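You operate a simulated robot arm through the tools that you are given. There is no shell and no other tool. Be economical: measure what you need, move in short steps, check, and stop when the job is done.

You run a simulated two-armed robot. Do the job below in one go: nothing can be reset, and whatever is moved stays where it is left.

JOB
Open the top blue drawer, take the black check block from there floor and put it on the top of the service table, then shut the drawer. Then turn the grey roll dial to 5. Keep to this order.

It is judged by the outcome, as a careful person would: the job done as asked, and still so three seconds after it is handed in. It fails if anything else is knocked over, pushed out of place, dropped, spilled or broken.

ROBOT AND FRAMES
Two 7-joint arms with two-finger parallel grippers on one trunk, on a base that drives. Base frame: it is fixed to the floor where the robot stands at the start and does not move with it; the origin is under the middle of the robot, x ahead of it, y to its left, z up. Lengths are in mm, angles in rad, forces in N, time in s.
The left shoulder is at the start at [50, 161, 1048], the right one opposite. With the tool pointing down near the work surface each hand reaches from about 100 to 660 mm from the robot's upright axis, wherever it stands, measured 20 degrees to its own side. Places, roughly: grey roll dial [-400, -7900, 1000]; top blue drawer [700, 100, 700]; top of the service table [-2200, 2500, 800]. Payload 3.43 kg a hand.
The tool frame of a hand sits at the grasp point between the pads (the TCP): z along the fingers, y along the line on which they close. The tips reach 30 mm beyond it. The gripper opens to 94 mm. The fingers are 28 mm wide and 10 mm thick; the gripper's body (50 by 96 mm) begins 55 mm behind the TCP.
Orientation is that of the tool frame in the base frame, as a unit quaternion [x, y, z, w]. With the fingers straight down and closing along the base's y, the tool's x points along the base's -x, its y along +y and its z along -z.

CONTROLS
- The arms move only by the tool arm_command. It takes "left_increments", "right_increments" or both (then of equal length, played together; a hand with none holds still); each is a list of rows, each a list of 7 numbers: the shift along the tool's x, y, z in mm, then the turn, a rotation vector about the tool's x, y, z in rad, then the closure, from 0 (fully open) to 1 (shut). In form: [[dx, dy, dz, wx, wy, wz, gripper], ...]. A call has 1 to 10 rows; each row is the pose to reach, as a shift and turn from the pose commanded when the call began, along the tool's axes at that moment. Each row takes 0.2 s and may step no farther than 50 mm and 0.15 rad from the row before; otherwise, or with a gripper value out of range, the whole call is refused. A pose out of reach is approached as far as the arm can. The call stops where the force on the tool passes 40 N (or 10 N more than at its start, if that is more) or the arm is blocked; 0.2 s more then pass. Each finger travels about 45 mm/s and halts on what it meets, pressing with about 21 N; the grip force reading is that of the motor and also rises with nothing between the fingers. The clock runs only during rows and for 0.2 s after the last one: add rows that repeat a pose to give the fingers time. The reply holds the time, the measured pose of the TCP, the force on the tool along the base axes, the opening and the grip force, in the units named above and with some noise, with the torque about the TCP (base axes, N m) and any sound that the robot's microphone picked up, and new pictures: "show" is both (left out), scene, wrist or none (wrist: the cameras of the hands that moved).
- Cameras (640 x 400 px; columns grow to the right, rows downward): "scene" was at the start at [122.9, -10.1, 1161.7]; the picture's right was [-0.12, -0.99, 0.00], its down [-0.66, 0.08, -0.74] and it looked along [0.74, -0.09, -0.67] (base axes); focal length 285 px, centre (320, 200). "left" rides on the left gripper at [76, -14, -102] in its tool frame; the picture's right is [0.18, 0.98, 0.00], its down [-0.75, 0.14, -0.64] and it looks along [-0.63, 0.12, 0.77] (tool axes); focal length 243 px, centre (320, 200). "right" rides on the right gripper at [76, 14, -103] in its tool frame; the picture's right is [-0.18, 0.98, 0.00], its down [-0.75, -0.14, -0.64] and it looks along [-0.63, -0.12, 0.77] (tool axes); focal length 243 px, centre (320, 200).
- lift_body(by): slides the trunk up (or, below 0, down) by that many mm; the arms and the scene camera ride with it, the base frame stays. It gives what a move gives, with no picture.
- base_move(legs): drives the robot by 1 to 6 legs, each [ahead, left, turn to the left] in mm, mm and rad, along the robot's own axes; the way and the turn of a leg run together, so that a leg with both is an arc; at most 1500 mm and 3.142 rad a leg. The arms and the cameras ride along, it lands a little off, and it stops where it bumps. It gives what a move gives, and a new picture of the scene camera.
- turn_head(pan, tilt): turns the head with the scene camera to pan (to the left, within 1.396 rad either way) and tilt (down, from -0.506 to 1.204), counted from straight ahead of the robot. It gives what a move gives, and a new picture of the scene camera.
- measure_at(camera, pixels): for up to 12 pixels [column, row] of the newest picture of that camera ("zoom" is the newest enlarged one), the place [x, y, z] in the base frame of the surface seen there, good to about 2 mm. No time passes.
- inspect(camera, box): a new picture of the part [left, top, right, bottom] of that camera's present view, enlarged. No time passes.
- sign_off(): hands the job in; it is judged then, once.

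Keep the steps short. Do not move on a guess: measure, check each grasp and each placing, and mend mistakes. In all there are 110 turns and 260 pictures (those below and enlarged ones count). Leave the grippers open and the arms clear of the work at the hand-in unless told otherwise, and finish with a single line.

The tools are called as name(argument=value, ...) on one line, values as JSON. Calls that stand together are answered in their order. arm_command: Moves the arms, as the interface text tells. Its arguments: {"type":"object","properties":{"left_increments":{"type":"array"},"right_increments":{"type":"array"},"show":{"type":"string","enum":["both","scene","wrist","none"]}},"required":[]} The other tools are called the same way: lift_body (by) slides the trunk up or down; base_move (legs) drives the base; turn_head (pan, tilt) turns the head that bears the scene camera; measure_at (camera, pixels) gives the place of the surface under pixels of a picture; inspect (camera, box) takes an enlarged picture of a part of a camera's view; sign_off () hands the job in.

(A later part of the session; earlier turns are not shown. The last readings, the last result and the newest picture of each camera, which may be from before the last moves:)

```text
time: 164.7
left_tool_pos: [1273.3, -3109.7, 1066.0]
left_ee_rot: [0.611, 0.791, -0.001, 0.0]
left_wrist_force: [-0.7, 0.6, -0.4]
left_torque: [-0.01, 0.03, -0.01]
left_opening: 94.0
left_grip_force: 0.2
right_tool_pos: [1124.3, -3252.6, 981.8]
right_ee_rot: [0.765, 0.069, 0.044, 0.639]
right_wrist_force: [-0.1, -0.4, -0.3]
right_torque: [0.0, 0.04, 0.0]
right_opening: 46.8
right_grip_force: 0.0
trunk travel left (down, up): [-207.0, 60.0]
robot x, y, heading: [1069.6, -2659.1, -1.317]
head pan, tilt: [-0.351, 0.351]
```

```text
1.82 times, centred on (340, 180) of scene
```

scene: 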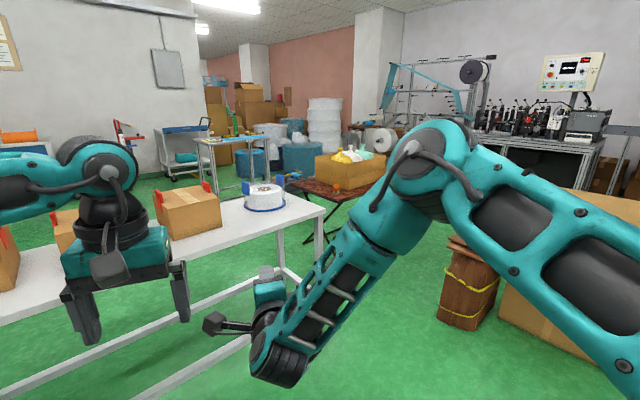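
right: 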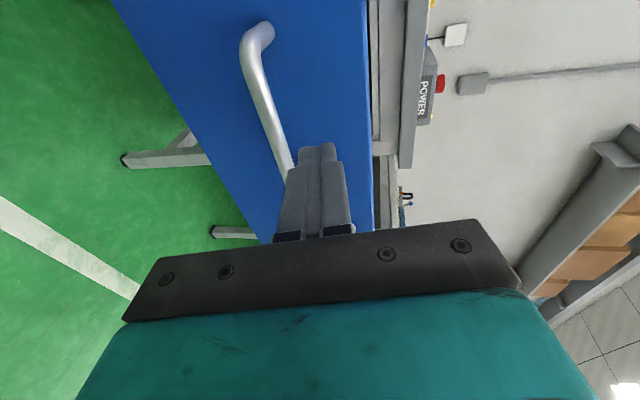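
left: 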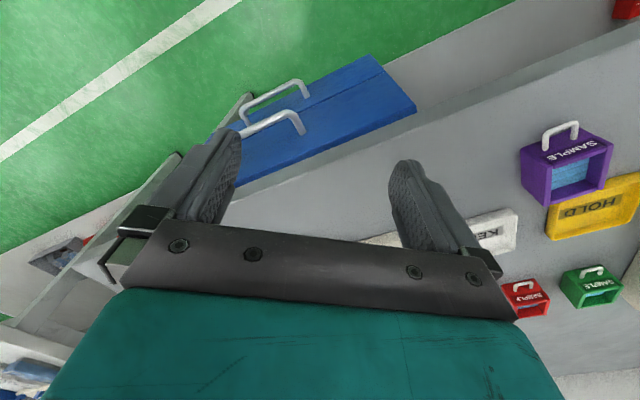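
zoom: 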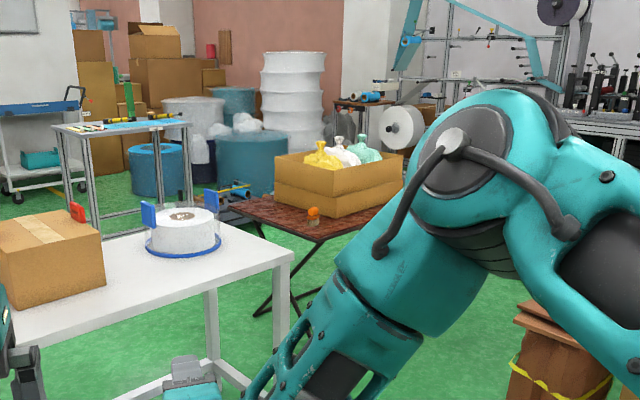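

measure_at(camera="zoom", pixels=[[372, 97], [350, 103], [400, 128], [340, 130], [325, 120], [290, 120], [250, 160], [240, 195], [155, 175], [268, 312], [395, 235], [300, 270]])

inspect(camera="scene", box=[335, 100, 415, 160])

```text
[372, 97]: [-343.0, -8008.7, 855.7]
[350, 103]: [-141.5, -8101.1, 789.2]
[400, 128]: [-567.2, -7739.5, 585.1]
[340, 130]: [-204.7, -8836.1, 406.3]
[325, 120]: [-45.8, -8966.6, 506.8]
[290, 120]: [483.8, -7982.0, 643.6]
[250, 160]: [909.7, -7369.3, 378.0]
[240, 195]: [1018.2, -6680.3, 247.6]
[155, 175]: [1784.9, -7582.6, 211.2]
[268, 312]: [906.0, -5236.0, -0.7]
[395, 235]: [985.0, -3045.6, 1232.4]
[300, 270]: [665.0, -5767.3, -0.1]
```

```text
6.67 times, centred on (375, 130) of scene
```

zoom: 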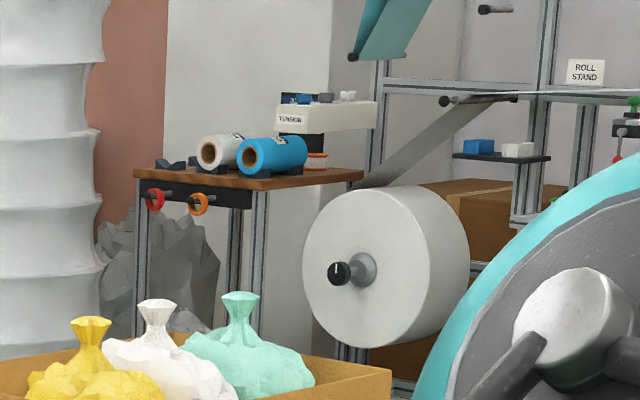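

The stand ("ROLL STAND", TENSION box) is ahead beyond the clutter. The direct gap is only ~750 mm, so I take the wider loop left of the white table, keeping my heading.

base_move(legs=[[54, 845, 0], [688, 462, 0]])

turn_head(pan=0.0, tilt=0.4)

```text
time: 176.7
left_tool_pos: [2721.6, -3510.7, 1066.5]
left_ee_rot: [0.614, 0.789, 0.0, 0.0]
left_wrist_force: [0.1, 0.5, 0.8]
left_torque: [0.04, -0.01, 0.01]
left_opening: 94.0
left_grip_force: 0.0
right_tool_pos: [2571.0, -3655.6, 981.4]
right_ee_rot: [0.765, 0.067, 0.043, 0.639]
right_wrist_force: [0.1, 0.1, -0.3]
right_torque: [-0.03, 0.0, -0.04]
right_opening: 47.0
right_grip_force: 0.0
trunk travel left (down, up): [-207.0, 60.0]
robot x, y, heading: [2519.3, -3059.7, -1.324]
head pan, tilt: [-0.351, 0.351]
```

scene: 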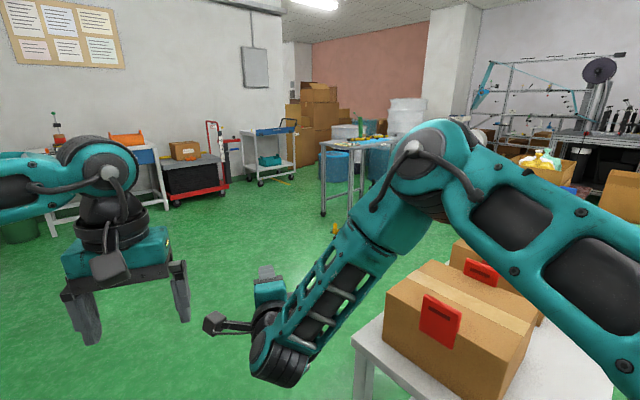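

```text
time: 177.6
left_tool_pos: [2720.9, -3510.1, 1066.8]
left_ee_rot: [0.615, 0.789, 0.0, 0.0]
left_wrist_force: [0.2, 0.7, 0.0]
left_torque: [0.01, 0.02, 0.0]
left_opening: 94.2
left_grip_force: 0.0
right_tool_pos: [2570.4, -3653.4, 981.7]
right_ee_rot: [0.765, 0.067, 0.042, 0.639]
right_wrist_force: [0.1, 0.5, -0.2]
right_torque: [-0.01, 0.01, 0.01]
right_opening: 46.9
right_grip_force: 0.1
trunk travel left (down, up): [-207.0, 60.0]
robot x, y, heading: [2520.1, -3061.1, -1.324]
head pan, tilt: [0.0, 0.4]
```

scene: 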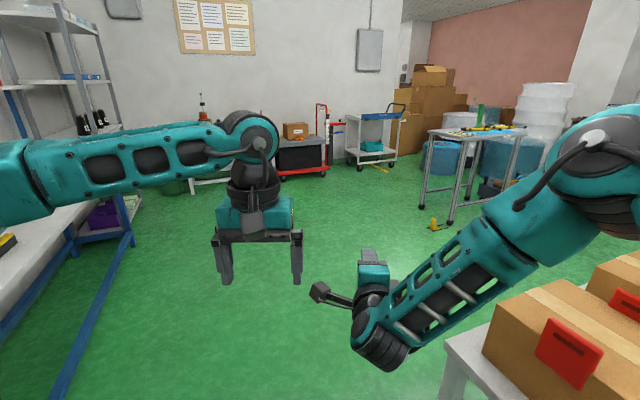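

measure_at(camera="scene", pixels=[[435, 226], [495, 325], [560, 290], [640, 255], [600, 130], [450, 345], [130, 240], [70, 395], [425, 205], [450, 225], [512, 190], [30, 210]])

```text
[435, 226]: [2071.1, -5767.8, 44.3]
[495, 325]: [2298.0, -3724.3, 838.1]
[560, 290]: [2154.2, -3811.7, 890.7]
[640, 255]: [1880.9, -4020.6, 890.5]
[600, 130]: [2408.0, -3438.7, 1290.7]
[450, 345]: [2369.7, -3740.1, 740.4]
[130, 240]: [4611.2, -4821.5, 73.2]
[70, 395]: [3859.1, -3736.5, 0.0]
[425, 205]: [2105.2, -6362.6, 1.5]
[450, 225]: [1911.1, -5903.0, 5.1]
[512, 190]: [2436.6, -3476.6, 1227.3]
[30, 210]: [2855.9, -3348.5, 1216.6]
```

I proceed round the white table (passing a small orange item at (2071,-5768) at distance), turning 0.5 rad right on the way.

base_move(legs=[[999, 326, 0], [537, -527, 0], [0, 0, -0.5], [953, -890, 0]])

turn_head(pan=0.0, tilt=0.35)

```text
time: 196.9
left_tool_pos: [1548.1, -5796.7, 1067.7]
left_ee_rot: [0.791, 0.612, -0.001, 0.0]
left_wrist_force: [-0.5, 0.2, 0.4]
left_torque: [-0.01, 0.0, 0.02]
left_opening: 94.1
left_grip_force: 0.1
right_tool_pos: [1347.7, -5849.9, 982.1]
right_ee_rot: [0.758, -0.126, -0.119, 0.629]
right_wrist_force: [0.0, -0.3, 0.3]
right_torque: [0.01, -0.06, -0.02]
right_opening: 46.7
right_grip_force: 0.1
trunk travel left (down, up): [-207.0, 60.0]
robot x, y, heading: [1587.0, -5306.5, -1.827]
head pan, tilt: [0.0, 0.4]
```

scene: 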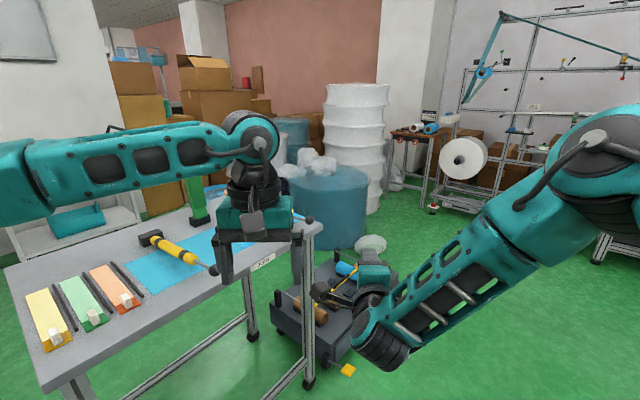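

```text
time: 197.6
left_tool_pos: [1548.8, -5795.6, 1067.2]
left_ee_rot: [0.791, 0.611, 0.0, 0.0]
left_wrist_force: [-0.2, 0.3, 0.3]
left_torque: [-0.01, 0.0, 0.02]
left_opening: 94.0
left_grip_force: 0.0
right_tool_pos: [1348.3, -5849.2, 981.5]
right_ee_rot: [0.757, -0.126, -0.118, 0.63]
right_wrist_force: [0.2, -0.4, 0.5]
right_torque: [0.01, 0.01, 0.0]
right_opening: 47.1
right_grip_force: 0.0
trunk travel left (down, up): [-207.0, 60.0]
robot x, y, heading: [1589.0, -5305.8, -1.829]
head pan, tilt: [0.0, 0.351]
```

scene: 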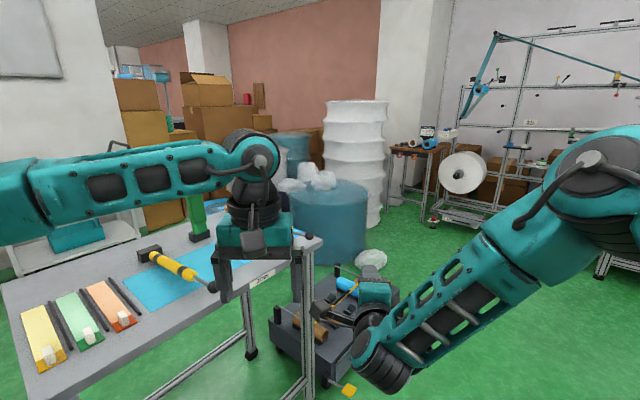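

A clear floor leads to the roll stand. I enlarge the stand and measure obstacles.

inspect(camera="scene", box=[380, 110, 500, 240])

measure_at(camera="scene", pixels=[[372, 262], [348, 390], [395, 290], [433, 222], [475, 225], [500, 250], [440, 300], [600, 270], [430, 132], [418, 142], [370, 225], [447, 133]])

```text
3.08 times, centred on (440, 175) of scene
```

zoom: 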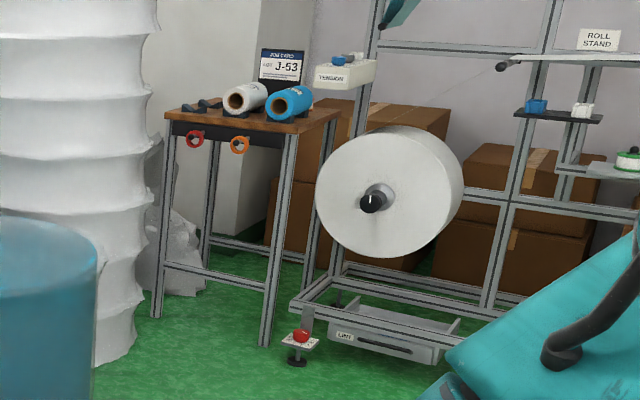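

```text
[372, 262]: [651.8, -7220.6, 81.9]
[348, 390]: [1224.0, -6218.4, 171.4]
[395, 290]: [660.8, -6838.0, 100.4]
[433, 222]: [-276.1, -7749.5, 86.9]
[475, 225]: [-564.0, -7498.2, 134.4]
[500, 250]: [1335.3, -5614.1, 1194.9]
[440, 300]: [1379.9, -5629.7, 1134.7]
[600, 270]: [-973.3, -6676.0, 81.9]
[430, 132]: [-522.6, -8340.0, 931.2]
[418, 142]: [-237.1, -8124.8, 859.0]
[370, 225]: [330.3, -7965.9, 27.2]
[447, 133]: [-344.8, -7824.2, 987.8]
```

The TENSION box at [-345,-7824,988] should carry the dial. I drive round the dolly to about (-50,-6850), keeping clear of the floor button at (-276,-7750).

base_move(legs=[[511, -374, 0], [608, -560, 0], [700, -230, 0]])

inspect(camera="scene", box=[300, 80, 520, 220])

```text
time: 210.0
left_tool_pos: [-51.4, -7251.0, 1067.1]
left_ee_rot: [0.794, 0.608, 0.0, 0.001]
left_wrist_force: [0.9, -0.2, 0.1]
left_torque: [0.0, 0.03, -0.01]
left_opening: 93.8
left_grip_force: 0.1
right_tool_pos: [-253.0, -7302.7, 981.0]
right_ee_rot: [0.757, -0.13, -0.121, 0.629]
right_wrist_force: [0.0, 0.0, -0.4]
right_torque: [0.01, -0.01, 0.0]
right_opening: 47.0
right_grip_force: 0.0
trunk travel left (down, up): [-207.0, 60.0]
robot x, y, heading: [-7.3, -6757.4, -1.841]
head pan, tilt: [0.0, 0.351]
```

scene: 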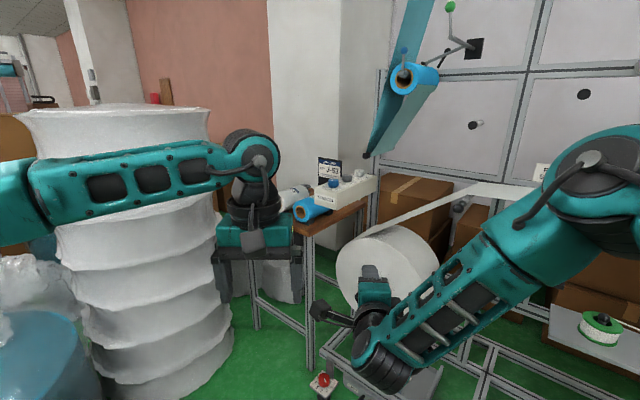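

```text
2.86 times, centred on (410, 150) of scene
```

zoom: 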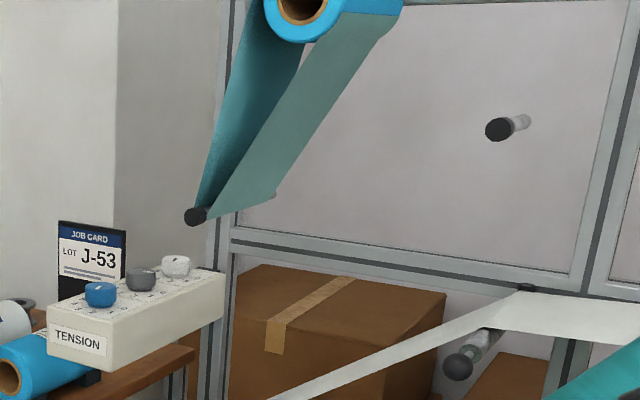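

The TENSION box has three dials on top: blue, grey (middle), white. I measure them and the box.

measure_at(camera="zoom", pixels=[[140, 270], [140, 280], [100, 285], [175, 260], [50, 320], [108, 340], [222, 275], [165, 300], [90, 255], [195, 215], [128, 300], [110, 330]])

turn_head(pan=0.0, tilt=0.6)

inspect(camera="scene", box=[290, 80, 410, 160])

```text
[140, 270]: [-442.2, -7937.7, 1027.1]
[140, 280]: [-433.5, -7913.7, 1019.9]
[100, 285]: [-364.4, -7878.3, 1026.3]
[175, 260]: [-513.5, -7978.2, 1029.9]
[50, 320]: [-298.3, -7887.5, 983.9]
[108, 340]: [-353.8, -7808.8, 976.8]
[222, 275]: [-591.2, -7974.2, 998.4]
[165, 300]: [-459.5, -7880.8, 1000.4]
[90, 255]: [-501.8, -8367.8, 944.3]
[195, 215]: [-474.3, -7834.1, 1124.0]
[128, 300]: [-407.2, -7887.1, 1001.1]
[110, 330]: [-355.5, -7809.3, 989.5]
```

```text
time: 210.8
left_tool_pos: [-52.3, -7250.0, 1068.2]
left_ee_rot: [0.794, 0.608, 0.0, 0.0]
left_wrist_force: [-0.5, 0.3, 0.1]
left_torque: [-0.01, -0.02, -0.03]
left_opening: 93.8
left_grip_force: 0.1
right_tool_pos: [-254.4, -7300.9, 983.0]
right_ee_rot: [0.758, -0.128, -0.121, 0.628]
right_wrist_force: [-0.2, 0.7, -0.3]
right_torque: [0.02, -0.01, -0.01]
right_opening: 47.0
right_grip_force: 0.0
trunk travel left (down, up): [-207.0, 60.0]
robot x, y, heading: [-6.3, -6759.9, -1.837]
head pan, tilt: [0.0, 0.6]
```

scene: 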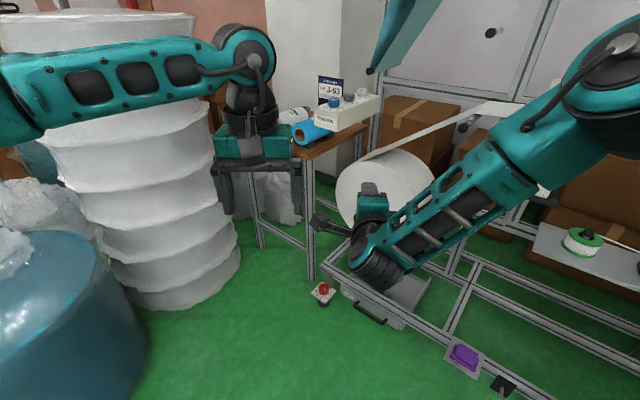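

```text
5.00 times, centred on (350, 120) of scene
```

zoom: 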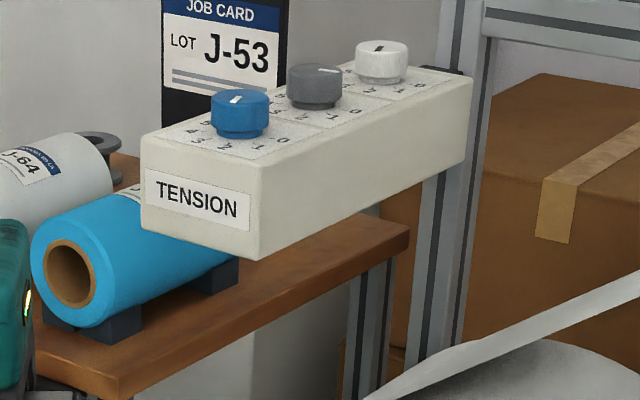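

measure_at(camera="zoom", pixels=[[238, 92], [316, 75], [381, 50], [238, 135], [316, 105], [381, 80], [455, 70], [395, 90], [470, 20]])

measure_at(camera="scene", pixels=[[371, 71], [380, 65], [400, 60], [395, 30], [420, 20], [440, 4], [385, 50], [410, 45]])

```text
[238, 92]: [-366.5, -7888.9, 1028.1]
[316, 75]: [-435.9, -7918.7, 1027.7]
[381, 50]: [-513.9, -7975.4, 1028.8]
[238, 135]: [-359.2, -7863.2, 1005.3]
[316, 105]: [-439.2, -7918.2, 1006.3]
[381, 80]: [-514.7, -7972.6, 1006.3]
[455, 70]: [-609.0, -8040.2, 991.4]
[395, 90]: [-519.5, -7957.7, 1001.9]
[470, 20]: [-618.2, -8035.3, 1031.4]
```

```text
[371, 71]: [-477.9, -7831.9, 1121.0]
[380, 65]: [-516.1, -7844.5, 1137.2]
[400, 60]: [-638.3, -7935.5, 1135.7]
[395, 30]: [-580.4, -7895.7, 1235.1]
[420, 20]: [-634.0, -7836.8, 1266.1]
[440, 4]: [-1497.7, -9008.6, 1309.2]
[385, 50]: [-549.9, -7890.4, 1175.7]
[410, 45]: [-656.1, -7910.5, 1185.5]
```

The grey dial centre is near [-440,-7925], top z 1028; a roller and film hang beside it at +b. The left hand should work it, so first I tuck the right hand: pitch it down in place.

arm_command(right_increments=[[0, 0, 0, 0.14, 0, 0, 0], [0, 0, 0, 0.28, 0, 0, 0], [0, 0, 0, 0.42, 0, 0, 0], [0, 0, 0, 0.56, 0, 0, 0], [0, 0, 0, 0.7, 0, 0, 0], [0, 0, 0, 0.84, 0, 0, 0], [0, 0, 0, 0.98, 0, 0, 0], [0, 0, 0, 1.12, 0, 0, 0], [0, 0, 0, 1.26, 0, 0, 0], [0, 0, 0, 1.4, 0, 0, 0]], show="none")

```text
time: 213.0
left_tool_pos: [-51.5, -7250.9, 1066.3]
left_ee_rot: [0.794, 0.608, 0.0, 0.0]
left_wrist_force: [0.4, -0.1, -0.8]
left_torque: [0.0, -0.02, -0.01]
left_opening: 94.0
left_grip_force: 0.0
right_tool_pos: [-253.4, -7303.0, 982.0]
right_ee_rot: [0.984, -0.176, -0.008, -0.008]
right_wrist_force: [0.1, -0.2, -0.3]
right_torque: [0.02, -0.02, -0.03]
right_opening: 94.0
right_grip_force: 0.0
trunk travel left (down, up): [-207.0, 60.0]
robot x, y, heading: [-7.3, -6761.0, -1.835]
head pan, tilt: [0.0, 0.6]
```

Now I retract the right hand 250 mm, 120 mm to the right and up 90 mm.

arm_command(right_increments=[[-12, -25, -9, 0, 0, 0, 0], [-24, -50, -18, 0, 0, 0, 0], [-36, -75, -27, 0, 0, 0, 0], [-48, -100, -36, 0, 0, 0, 0], [-60, -125, -45, 0, 0, 0, 0], [-72, -150, -54, 0, 0, 0, 0], [-84, -175, -63, 0, 0, 0, 0], [-96, -200, -72, 0, 0, 0, 0], [-108, -225, -81, 0, 0, 0, 0], [-120, -250, -90, 0, 0, 0, 0]], show="scene")

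```text
time: 215.2
left_tool_pos: [-51.8, -7250.8, 1066.9]
left_ee_rot: [0.794, 0.608, 0.0, 0.0]
left_wrist_force: [0.7, 0.2, -1.0]
left_torque: [0.01, -0.03, -0.02]
left_opening: 94.0
left_grip_force: 0.2
right_tool_pos: [-277.6, -7026.9, 1077.9]
right_ee_rot: [0.984, -0.177, -0.01, -0.006]
right_wrist_force: [-1.2, -0.3, 0.2]
right_torque: [-0.01, -0.02, 0.0]
right_opening: 94.1
right_grip_force: 0.1
trunk travel left (down, up): [-207.0, 60.0]
robot x, y, heading: [-7.9, -6762.2, -1.836]
head pan, tilt: [0.0, 0.6]
```

scene: 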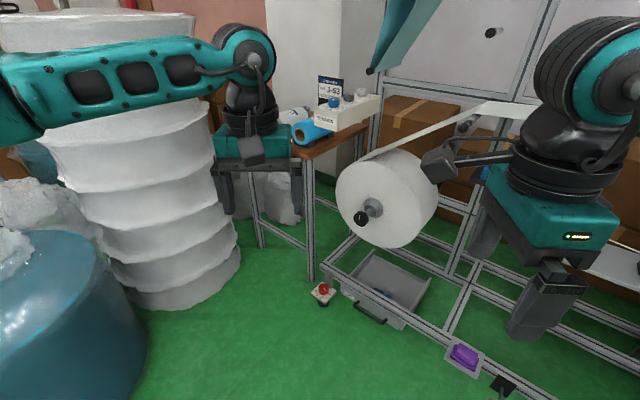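

measure_at(camera="scene", pixels=[[322, 290], [323, 303], [325, 268], [345, 295], [465, 355], [500, 385], [312, 280], [235, 265], [400, 320], [262, 245], [225, 300], [420, 310]])

```text
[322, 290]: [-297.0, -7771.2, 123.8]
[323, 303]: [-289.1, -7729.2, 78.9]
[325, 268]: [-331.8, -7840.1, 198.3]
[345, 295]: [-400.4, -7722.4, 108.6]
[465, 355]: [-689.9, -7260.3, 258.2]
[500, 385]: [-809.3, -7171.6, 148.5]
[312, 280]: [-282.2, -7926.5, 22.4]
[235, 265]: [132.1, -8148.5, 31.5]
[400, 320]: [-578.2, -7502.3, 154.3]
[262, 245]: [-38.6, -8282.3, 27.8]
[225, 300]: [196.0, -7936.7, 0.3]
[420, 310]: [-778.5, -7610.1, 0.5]
```

I check my own base's front extent by looking straight down.

turn_head(pan=0.0, tilt=1.2)

```text
time: 216.2
left_tool_pos: [-52.3, -7249.1, 1066.8]
left_ee_rot: [0.794, 0.608, 0.0, -0.001]
left_wrist_force: [0.1, -0.5, -0.3]
left_torque: [0.02, -0.01, 0.0]
left_opening: 93.9
left_grip_force: 0.1
right_tool_pos: [-278.3, -7026.9, 1077.6]
right_ee_rot: [0.984, -0.176, -0.01, -0.007]
right_wrist_force: [-0.6, -0.8, -0.5]
right_torque: [-0.03, 0.0, 0.02]
right_opening: 93.8
right_grip_force: 0.1
trunk travel left (down, up): [-207.0, 60.0]
robot x, y, heading: [-7.1, -6757.1, -1.832]
head pan, tilt: [0.0, 1.201]
```

scene: 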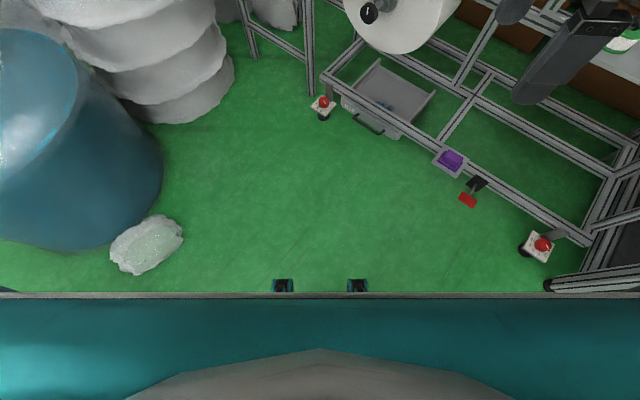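

measure_at(camera="scene", pixels=[[283, 285], [358, 285], [320, 296], [320, 310], [100, 297], [540, 297], [630, 297], [320, 340], [20, 297]])

```text
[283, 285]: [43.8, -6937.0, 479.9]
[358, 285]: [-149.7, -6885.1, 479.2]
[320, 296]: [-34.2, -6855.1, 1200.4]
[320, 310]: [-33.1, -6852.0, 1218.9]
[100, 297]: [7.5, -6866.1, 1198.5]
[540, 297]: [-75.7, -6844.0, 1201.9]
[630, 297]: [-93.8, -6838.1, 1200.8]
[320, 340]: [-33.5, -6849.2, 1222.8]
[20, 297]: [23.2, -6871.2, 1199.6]
```

measure_at(camera="scene", pixels=[[320, 286], [320, 270], [200, 288], [440, 288], [60, 288], [150, 250], [322, 105], [538, 247], [470, 200]])

```text
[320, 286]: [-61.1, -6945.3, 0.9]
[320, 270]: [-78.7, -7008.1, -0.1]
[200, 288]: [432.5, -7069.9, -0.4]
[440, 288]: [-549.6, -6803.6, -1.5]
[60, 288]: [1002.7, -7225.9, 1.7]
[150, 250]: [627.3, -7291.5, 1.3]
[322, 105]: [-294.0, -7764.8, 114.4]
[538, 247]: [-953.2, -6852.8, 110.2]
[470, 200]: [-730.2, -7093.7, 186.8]
```

The base front lies within ~195 mm of the axis – compact. Next I check the left elbow's extent against the bubble-wrap stack, and pull the right hand in another 110 mm.

arm_command(right_increments=[[0, -28, 0, 0, 0, 0, 0], [0, -56, 0, 0, 0, 0, 0], [0, -84, 0, 0, 0, 0, 0], [0, -110, 0, 0, 0, 0, 0]], show="none")

turn_head(pan=0.7, tilt=0.5)

```text
time: 217.2
left_tool_pos: [-50.8, -7249.7, 1067.7]
left_ee_rot: [0.794, 0.608, 0.001, 0.0]
left_wrist_force: [-0.4, -0.4, 0.8]
left_torque: [0.0, 0.01, 0.0]
left_opening: 94.0
left_grip_force: 0.1
right_tool_pos: [-239.3, -6946.1, 1088.1]
right_ee_rot: [0.984, -0.176, -0.009, -0.008]
right_wrist_force: [0.3, 0.7, -0.1]
right_torque: [-0.03, 0.0, 0.04]
right_opening: 94.1
right_grip_force: 0.0
right hand out of reach, approached as far as the arm can: row 4
trunk travel left (down, up): [-207.0, 60.0]
robot x, y, heading: [-4.4, -6757.5, -1.835]
head pan, tilt: [0.0, 1.201]
```

```text
time: 218.3
left_tool_pos: [-51.1, -7249.9, 1066.7]
left_ee_rot: [0.793, 0.609, 0.0, 0.0]
left_wrist_force: [0.4, 0.4, 0.2]
left_torque: [-0.02, 0.0, 0.03]
left_opening: 93.8
left_grip_force: 0.0
right_tool_pos: [-239.7, -6946.1, 1089.7]
right_ee_rot: [0.984, -0.177, -0.009, -0.008]
right_wrist_force: [0.6, 0.8, 0.5]
right_torque: [0.02, 0.0, 0.0]
right_opening: 93.8
right_grip_force: 0.1
trunk travel left (down, up): [-207.0, 60.0]
robot x, y, heading: [-4.5, -6758.1, -1.835]
head pan, tilt: [0.7, 0.499]
```

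scene: 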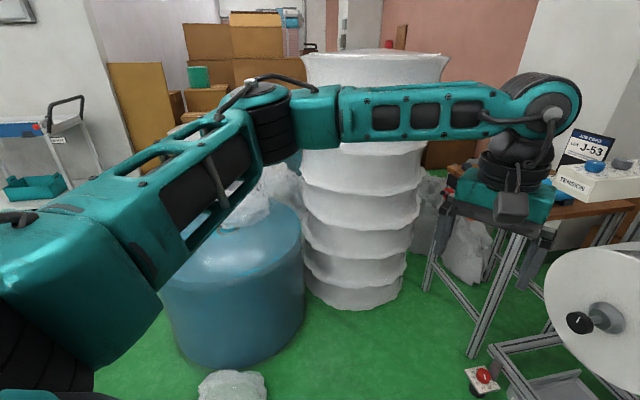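

measure_at(camera="scene", pixels=[[275, 130], [262, 95], [315, 115], [400, 110], [375, 60], [440, 60], [405, 290], [310, 60], [180, 250], [540, 90], [200, 180]])

```text
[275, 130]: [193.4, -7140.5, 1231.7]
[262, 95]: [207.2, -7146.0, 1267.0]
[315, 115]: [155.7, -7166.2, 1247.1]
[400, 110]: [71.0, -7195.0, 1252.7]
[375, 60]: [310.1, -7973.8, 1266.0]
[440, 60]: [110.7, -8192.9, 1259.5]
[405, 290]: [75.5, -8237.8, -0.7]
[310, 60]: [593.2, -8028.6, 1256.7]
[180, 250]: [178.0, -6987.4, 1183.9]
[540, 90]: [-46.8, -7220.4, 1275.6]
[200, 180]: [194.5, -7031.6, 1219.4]
```

Elbow is compact (320 mm ahead, 306 mm left). I raise the trunk 55 mm, turn to face the dial along heading −2.36, and drive to about 640 mm from it.

lift_body(by=55)

base_move(legs=[[0, 0, -0.525], [492, 432, 0]])

turn_head(pan=0.15, tilt=0.6)

inspect(camera="left", box=[0, 0, 640, 400])

```text
time: 219.2
left_tool_pos: [-52.8, -7250.7, 1122.2]
left_ee_rot: [0.794, 0.608, 0.001, -0.001]
left_wrist_force: [-0.2, 0.0, 1.3]
left_torque: [0.02, 0.01, 0.0]
left_opening: 94.1
left_grip_force: 0.1
right_tool_pos: [-239.7, -6946.9, 1143.9]
right_ee_rot: [0.984, -0.177, -0.01, -0.008]
right_wrist_force: [0.6, -0.5, 0.9]
right_torque: [0.0, 0.02, 0.0]
right_opening: 94.0
right_grip_force: 0.1
trunk travel left (down, up): [-262.0, 5.0]
robot x, y, heading: [-7.1, -6758.0, -1.837]
head pan, tilt: [0.7, 0.499]
```

```text
time: 225.1
left_tool_pos: [-334.7, -7820.3, 1121.3]
left_ee_rot: [0.924, 0.383, -0.001, 0.0]
left_wrist_force: [-0.4, 0.3, 0.3]
left_torque: [0.0, 0.03, -0.01]
left_opening: 94.2
left_grip_force: 0.1
right_tool_pos: [-346.5, -7461.8, 1144.3]
right_ee_rot: [0.906, -0.424, -0.007, -0.011]
right_wrist_force: [-0.1, 1.5, 0.0]
right_torque: [-0.02, -0.02, 0.03]
right_opening: 94.0
right_grip_force: 0.1
trunk travel left (down, up): [-262.0, 5.0]
robot x, y, heading: [-52.6, -7417.8, -2.356]
head pan, tilt: [0.7, 0.499]
```

scene: 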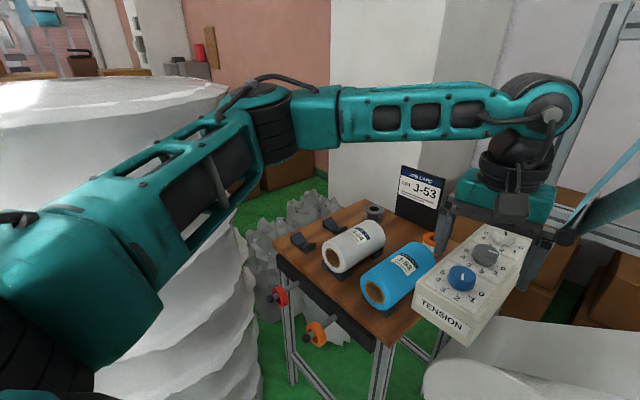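

```text
time: 226.0
left_tool_pos: [-335.4, -7819.7, 1122.3]
left_ee_rot: [0.924, 0.383, 0.0, 0.0]
left_wrist_force: [-0.2, 0.3, -0.5]
left_torque: [-0.01, 0.0, -0.01]
left_opening: 94.1
left_grip_force: 0.1
right_tool_pos: [-347.0, -7463.0, 1144.2]
right_ee_rot: [0.905, -0.424, -0.007, -0.01]
right_wrist_force: [0.0, 0.4, -0.3]
right_torque: [-0.04, -0.02, 0.05]
right_opening: 94.0
right_grip_force: 0.1
trunk travel left (down, up): [-262.0, 5.0]
robot x, y, heading: [-52.1, -7416.8, -2.362]
head pan, tilt: [0.15, 0.6]
```

scene: 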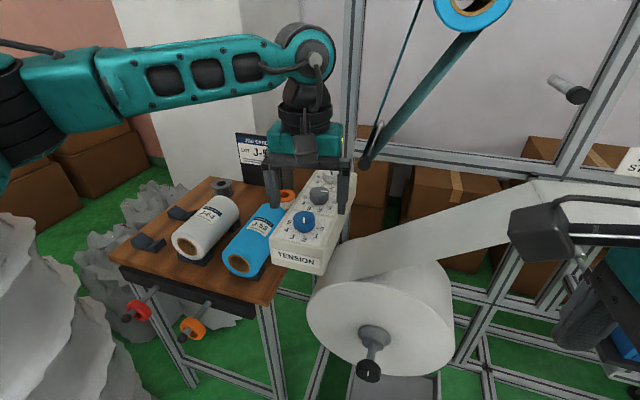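

```text
1.00 times, centred on (320, 200) of left (not enlarged: the box is as wide or as high as the picture)
```

zoom: 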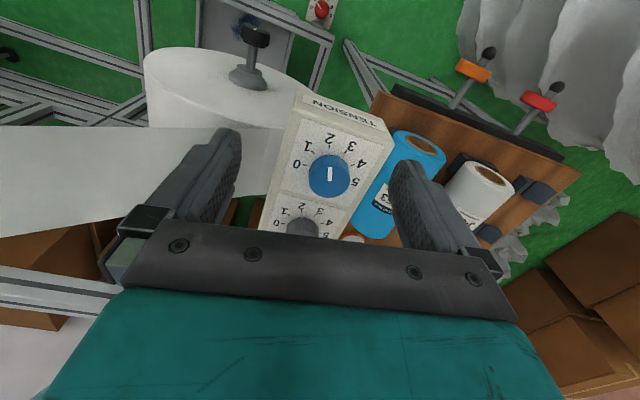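

The left wrist camera sees the dials with scales 0–5. I enlarge both views to read the grey dial.

inspect(camera="scene", box=[265, 160, 365, 280])

inspect(camera="left", box=[260, 90, 400, 240])

measure_at(camera="scene", pixels=[[365, 163], [370, 150], [380, 130], [318, 190], [326, 192], [304, 215], [322, 200], [332, 203]])

```text
3.33 times, centred on (315, 220) of scene
```

zoom: 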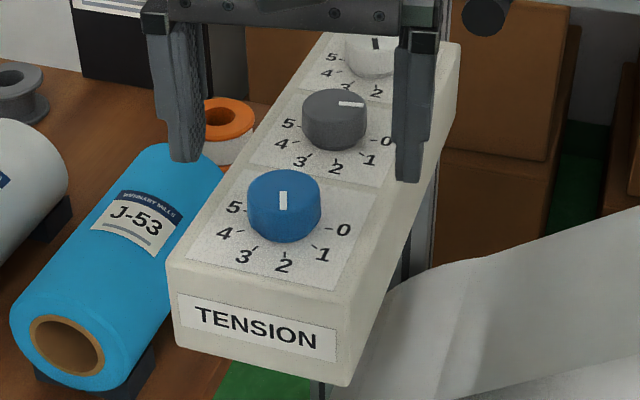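

```text
2.67 times, centred on (330, 165) of left
```

zoom: 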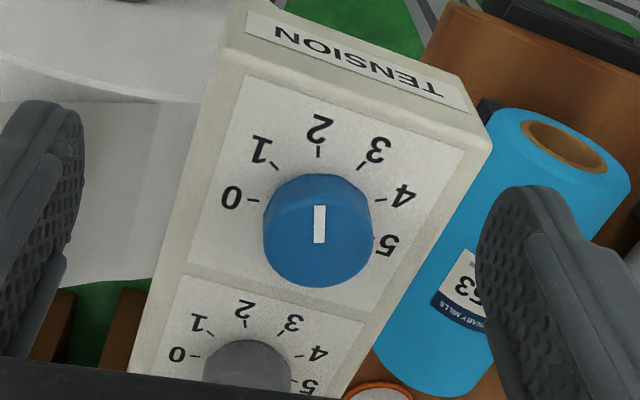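

```text
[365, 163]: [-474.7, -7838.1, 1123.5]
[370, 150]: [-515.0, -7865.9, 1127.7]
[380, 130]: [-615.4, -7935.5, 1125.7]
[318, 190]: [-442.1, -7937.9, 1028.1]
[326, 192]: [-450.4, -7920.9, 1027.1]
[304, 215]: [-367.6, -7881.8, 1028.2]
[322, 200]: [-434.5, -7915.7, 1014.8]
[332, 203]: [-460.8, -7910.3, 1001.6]
```

The scale runs clockwise (seen from above) from 0 at right to 5 at left; grey's mark points near 0. I drive 80 mm closer so the wrist camera sees the grey dial.

base_move(legs=[[80, 0, 0]])

inspect(camera="left", box=[240, 60, 400, 240])

inspect(camera="scene", box=[260, 160, 400, 270])

```text
time: 227.1
left_tool_pos: [-410.5, -7851.6, 1122.5]
left_ee_rot: [0.925, 0.38, 0.0, 0.0]
left_wrist_force: [0.8, -0.8, 0.5]
left_torque: [-0.03, 0.03, -0.01]
left_opening: 94.0
left_grip_force: 0.1
right_tool_pos: [-418.5, -7493.9, 1144.0]
right_ee_rot: [0.904, -0.427, -0.006, -0.009]
right_wrist_force: [-1.1, -0.3, 0.0]
right_torque: [0.01, -0.05, 0.0]
right_opening: 93.7
right_grip_force: 0.1
trunk travel left (down, up): [-262.0, 5.0]
robot x, y, heading: [-126.4, -7450.6, -2.362]
head pan, tilt: [0.15, 0.6]
```

scene: 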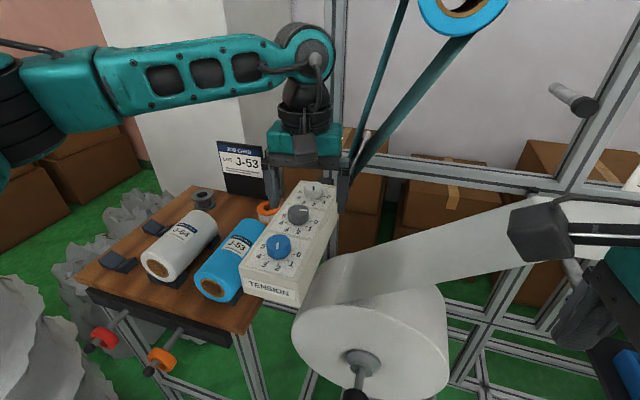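

```text
2.22 times, centred on (320, 150) of left
```

zoom: 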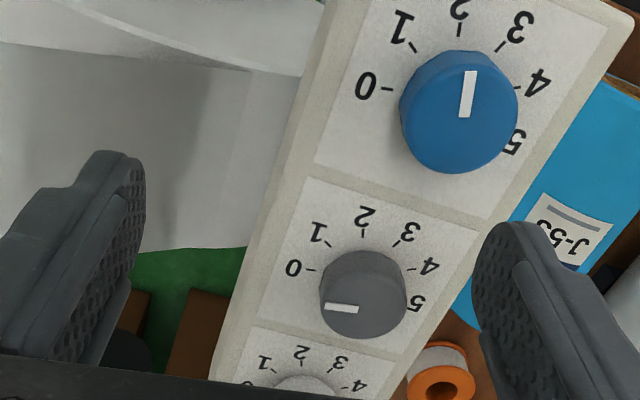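

```text
3.64 times, centred on (330, 215) of scene
```

zoom: 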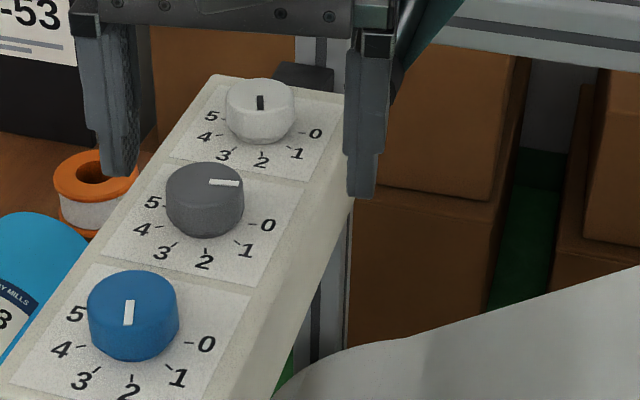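

inspect(camera="left", box=[300, 130, 360, 220])

```text
4.44 times, centred on (330, 175) of left
```

zoom: 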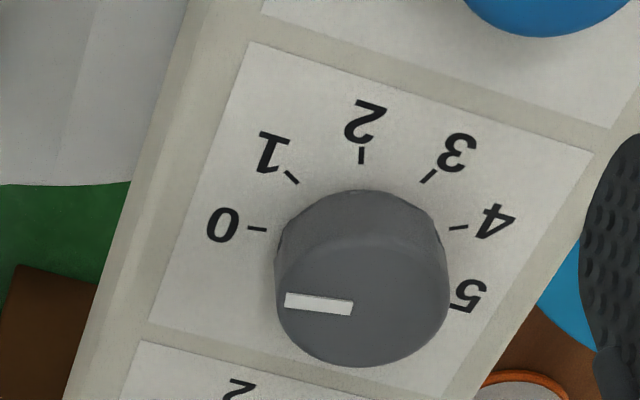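

measure_at(camera="zoom", pixels=[[257, 229], [291, 177], [361, 156], [429, 175], [458, 227], [467, 295], [290, 299], [348, 308], [280, 315], [444, 300], [362, 250], [360, 360]])

```text
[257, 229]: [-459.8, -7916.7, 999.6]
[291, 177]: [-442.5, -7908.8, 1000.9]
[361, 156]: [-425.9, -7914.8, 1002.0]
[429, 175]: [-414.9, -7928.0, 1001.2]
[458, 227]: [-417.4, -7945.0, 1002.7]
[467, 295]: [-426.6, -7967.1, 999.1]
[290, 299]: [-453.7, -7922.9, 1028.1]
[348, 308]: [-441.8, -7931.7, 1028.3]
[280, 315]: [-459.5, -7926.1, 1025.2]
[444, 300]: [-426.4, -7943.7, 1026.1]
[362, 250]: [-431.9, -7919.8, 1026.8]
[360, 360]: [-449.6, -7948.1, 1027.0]
```

Fit: dial centre C≈[-440.5,-7934.5]; ticks 0 at 137°, step ≈40.4°, so 5 at −65.5°; the mark now is at ≈139° (0). It needs ≈204° clockwise. I bring the left hand over it: first left 38 mm, then 80 mm ahead, fingers at ~60 mm opening.

arm_command(left_increments=[[0, 20, 0, 0, 0, 0, 0.36], [0, 38, 0, 0, 0, 0, 0.36], [-25, 38, 0, 0, 0, 0, 0.36], [-50, 38, 0, 0, 0, 0, 0.36], [-80, 38, 0, 0, 0, 0, 0.36], [-80, 38, 0, 0, 0, 0, 0.36]], show="both")

```text
time: 228.5
left_tool_pos: [-438.1, -7931.3, 1123.3]
left_ee_rot: [0.925, 0.379, 0.0, 0.0]
left_wrist_force: [-0.9, 0.2, 0.5]
left_torque: [0.02, 0.02, 0.03]
left_opening: 60.3
left_grip_force: 0.0
right_tool_pos: [-416.2, -7490.2, 1145.1]
right_ee_rot: [0.904, -0.428, -0.007, -0.01]
right_wrist_force: [0.5, 0.3, 0.1]
right_torque: [0.0, 0.02, 0.01]
right_opening: 93.9
right_grip_force: 0.1
trunk travel left (down, up): [-262.0, 5.0]
robot x, y, heading: [-126.8, -7447.5, -2.364]
head pan, tilt: [0.15, 0.6]
```

scene: 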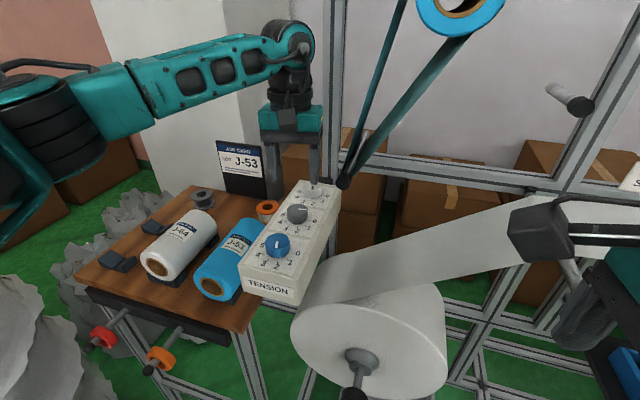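
left: 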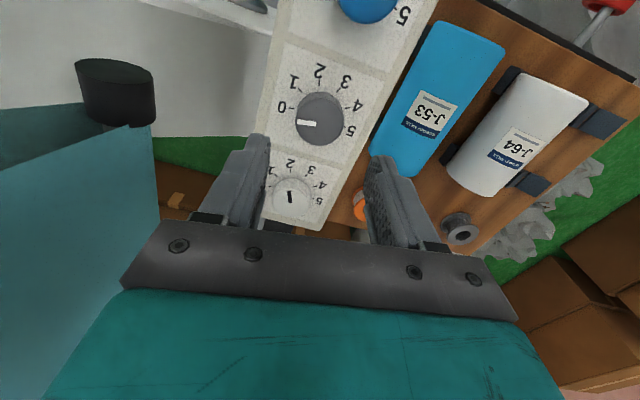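

The film and roller are to the hand's right. I measure their distance before descending.

measure_at(camera="left", pixels=[[150, 200], [100, 200], [100, 300], [40, 350], [150, 120], [120, 90], [20, 250], [155, 170], [305, 120], [330, 100], [342, 120], [320, 143]])

```text
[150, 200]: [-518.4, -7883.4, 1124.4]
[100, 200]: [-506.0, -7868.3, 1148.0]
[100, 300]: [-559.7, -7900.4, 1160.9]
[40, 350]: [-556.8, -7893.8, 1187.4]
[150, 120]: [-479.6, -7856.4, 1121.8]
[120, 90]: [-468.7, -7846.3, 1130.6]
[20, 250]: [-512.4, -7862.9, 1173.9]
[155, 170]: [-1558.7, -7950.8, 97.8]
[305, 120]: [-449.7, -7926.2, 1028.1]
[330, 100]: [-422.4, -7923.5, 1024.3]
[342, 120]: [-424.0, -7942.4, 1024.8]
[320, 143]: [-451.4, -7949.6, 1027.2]
```

Clearance to roller/film is ~30 mm for the hand body. I centre (4 mm ahead), and descend to TCP z≈1035 around the knob, still open.

arm_command(left_increments=[[-4, 0.5, 20, 0, 0, 0, 0.36], [-4, 0.5, 40, 0, 0, 0, 0.36], [-4, 0.5, 60, 0, 0, 0, 0.36], [-4, 0.5, 75, 0, 0, 0, 0.36], [-4, 0.5, 88, 0, 0, 0, 0.36], [-4, 0.5, 88, 0, 0, 0, 0.36]], show="both")

```text
time: 229.9
left_tool_pos: [-440.9, -7932.7, 1033.4]
left_ee_rot: [0.925, 0.379, 0.001, 0.0]
left_wrist_force: [0.1, -0.1, 0.2]
left_torque: [0.04, -0.03, -0.01]
left_opening: 60.1
left_grip_force: 0.0
right_tool_pos: [-417.1, -7489.5, 1143.8]
right_ee_rot: [0.904, -0.428, -0.007, -0.01]
right_wrist_force: [0.2, -0.5, 0.4]
right_torque: [0.0, 0.0, 0.05]
right_opening: 93.8
right_grip_force: 0.0
trunk travel left (down, up): [-262.0, 5.0]
robot x, y, heading: [-119.8, -7445.9, -2.369]
head pan, tilt: [0.15, 0.6]
```

scene: 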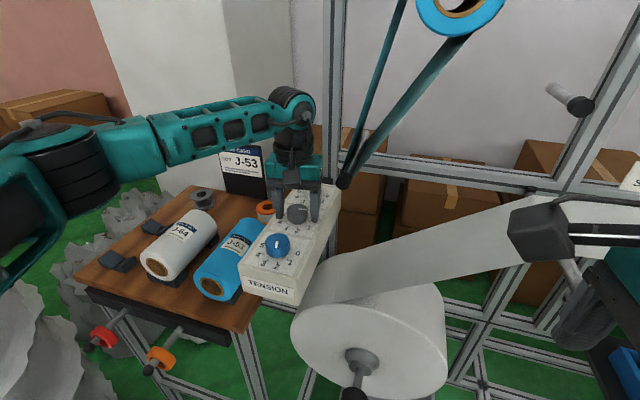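
left: 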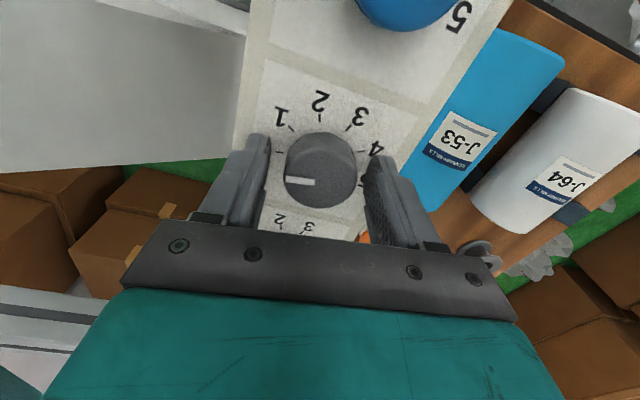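

The fingers straddle the knob well. I close on it and turn +0.6 rad (clockwise from above) as a test.

arm_command(left_increments=[[0, 0, 0, 0, 0, 0, 0.8], [0, 0, 0, 0, 0, 0, 0.8], [0, 0, 0, 0, 0, 0, 0.8], [0, 0, 0, 0, 0, 0.1, 0.8], [0, 0, 0, 0, 0, 0.2, 0.8], [0, 0, 0, 0, 0, 0.3, 0.8], [0, 0, 0, 0, 0, 0.4, 0.8], [0, 0, 0, 0, 0, 0.5, 0.8], [0, 0, 0, 0, 0, 0.6, 0.8]], show="wrist")

```text
time: 231.9
left_tool_pos: [-440.4, -7934.8, 1033.8]
left_ee_rot: [0.996, 0.088, 0.0, 0.0]
left_wrist_force: [8.5, -3.4, -4.1]
left_torque: [-0.2, -0.12, 0.0]
left_opening: 41.2
left_grip_force: 44.9
right_tool_pos: [-416.3, -7491.3, 1143.9]
right_ee_rot: [0.904, -0.427, -0.008, -0.011]
right_wrist_force: [0.4, 0.5, -0.4]
right_torque: [-0.03, -0.02, 0.02]
right_opening: 94.4
right_grip_force: 0.0
trunk travel left (down, up): [-262.0, 5.0]
robot x, y, heading: [-124.3, -7449.0, -2.369]
head pan, tilt: [0.15, 0.6]
```

left: 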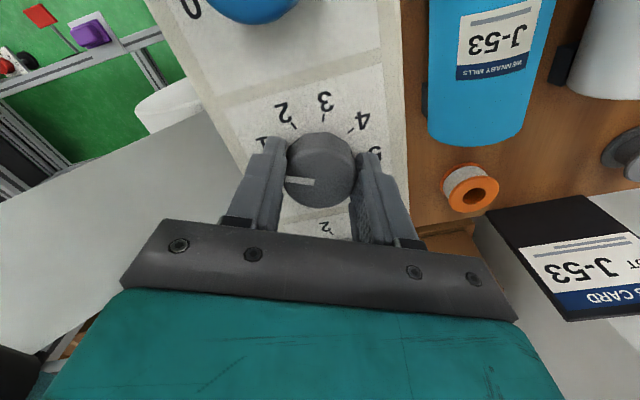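

The knob turns with the hand. I continue +0.75 rad.

arm_command(left_increments=[[0, 0, 0, 0, 0, 0.1, 0.8], [0, 0, 0, 0, 0, 0.2, 0.8], [0, 0, 0, 0, 0, 0.3, 0.8], [0, 0, 0, 0, 0, 0.4, 0.8], [0, 0, 0, 0, 0, 0.5, 0.8], [0, 0, 0, 0, 0, 0.6, 0.8], [0, 0, 0, 0, 0, 0.7, 0.8], [0, 0, 0, 0, 0, 0.75, 0.8]], show="both")

```text
time: 232.9
left_tool_pos: [-429.4, -7932.8, 1033.1]
left_ee_rot: [0.997, 0.074, -0.007, 0.0]
left_wrist_force: [-5.7, -6.8, -10.4]
left_torque: [-0.22, 1.34, 0.09]
left_opening: 41.4
left_grip_force: 45.4
left hand out of reach, approached as far as the arm can: row 1, 2, 3, 4
right_tool_pos: [-416.7, -7490.5, 1144.5]
right_ee_rot: [0.904, -0.427, -0.007, -0.01]
right_wrist_force: [0.8, 1.3, 0.6]
right_torque: [-0.04, -0.01, -0.02]
right_opening: 94.0
right_grip_force: 0.1
trunk travel left (down, up): [-262.0, 5.0]
robot x, y, heading: [-122.0, -7445.7, -2.367]
head pan, tilt: [0.15, 0.6]
stopped in row 4 (left hand): the force on the tool passed its limit at 91 N (the readings are from after the stop); the commanded pose is now the measured one
```

scene: 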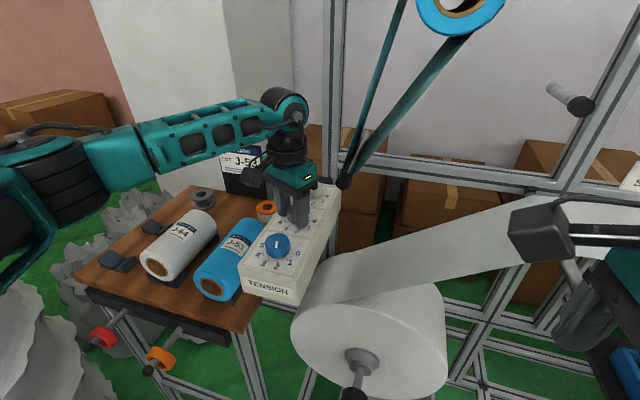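
left: 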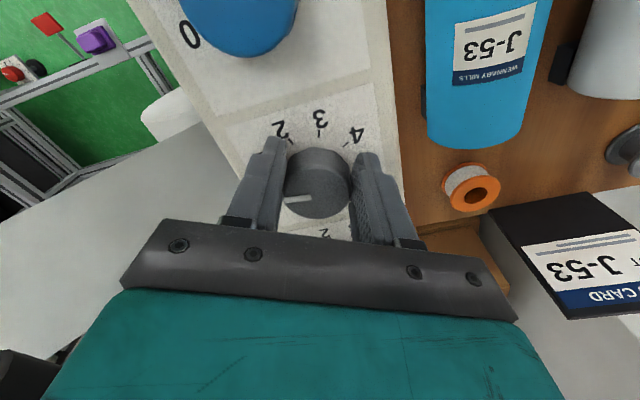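

The wrist reached its limit at about +0.62 rad and pushed sideways. I open at once to relieve, then rise and check the box and dial.

arm_command(left_increments=[[0, 0, 0, 0, 0, 0, 0.36], [0, 0, 0, 0, 0, 0, 0.36], [0, 0, 0, 0, 0, 0, 0.36], [0, 0, -30, 0, 0, 0, 0.36], [0, 0, -60, 0, 0, 0, 0.36], [0, 0, -80, 0, 0, 0, 0.36]], show="both")

inspect(camera="left", box=[270, 80, 370, 200])

```text
time: 234.3
left_tool_pos: [-427.8, -7930.9, 1115.8]
left_ee_rot: [0.997, 0.072, -0.007, -0.002]
left_wrist_force: [0.0, -0.8, -0.6]
left_torque: [0.01, -0.01, 0.02]
left_opening: 60.1
left_grip_force: 0.1
right_tool_pos: [-417.4, -7489.4, 1144.1]
right_ee_rot: [0.904, -0.427, -0.007, -0.01]
right_wrist_force: [0.3, -0.3, -0.5]
right_torque: [0.01, 0.0, 0.02]
right_opening: 94.0
right_grip_force: 0.0
trunk travel left (down, up): [-262.0, 5.0]
robot x, y, heading: [-123.4, -7446.7, -2.367]
head pan, tilt: [0.15, 0.6]
```

scene: 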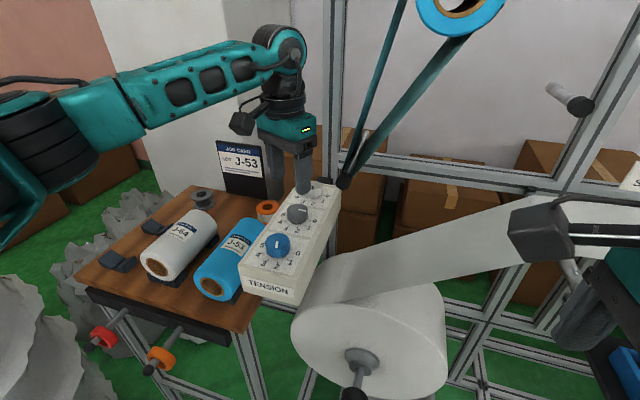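
left: 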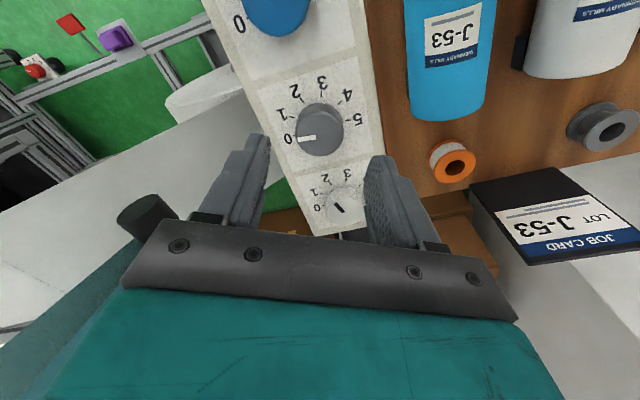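

```text
3.33 times, centred on (320, 140) of left
```

zoom: 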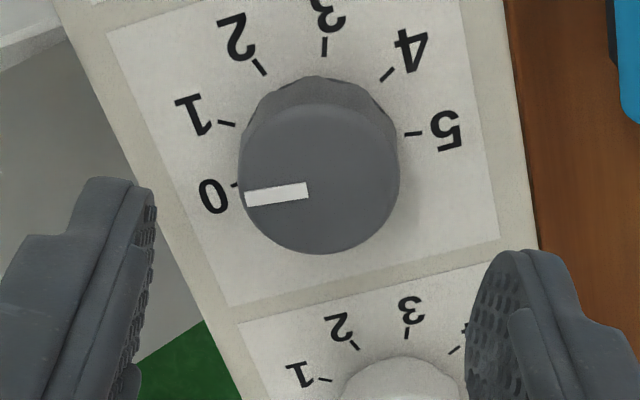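

measure_at(camera="zoom", pixels=[[250, 199], [303, 189], [228, 124], [260, 68], [324, 47], [388, 74], [413, 134], [241, 170], [397, 160], [320, 105], [325, 250], [236, 184]])

```text
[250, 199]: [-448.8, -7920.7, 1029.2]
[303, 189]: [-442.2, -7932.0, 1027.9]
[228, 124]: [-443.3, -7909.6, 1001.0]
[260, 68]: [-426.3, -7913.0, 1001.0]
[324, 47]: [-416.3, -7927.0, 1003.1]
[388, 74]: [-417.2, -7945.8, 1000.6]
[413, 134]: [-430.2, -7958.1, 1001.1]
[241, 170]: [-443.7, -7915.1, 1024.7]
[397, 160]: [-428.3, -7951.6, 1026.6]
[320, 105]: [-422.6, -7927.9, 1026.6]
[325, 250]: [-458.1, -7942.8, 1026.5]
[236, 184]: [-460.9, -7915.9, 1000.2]
```

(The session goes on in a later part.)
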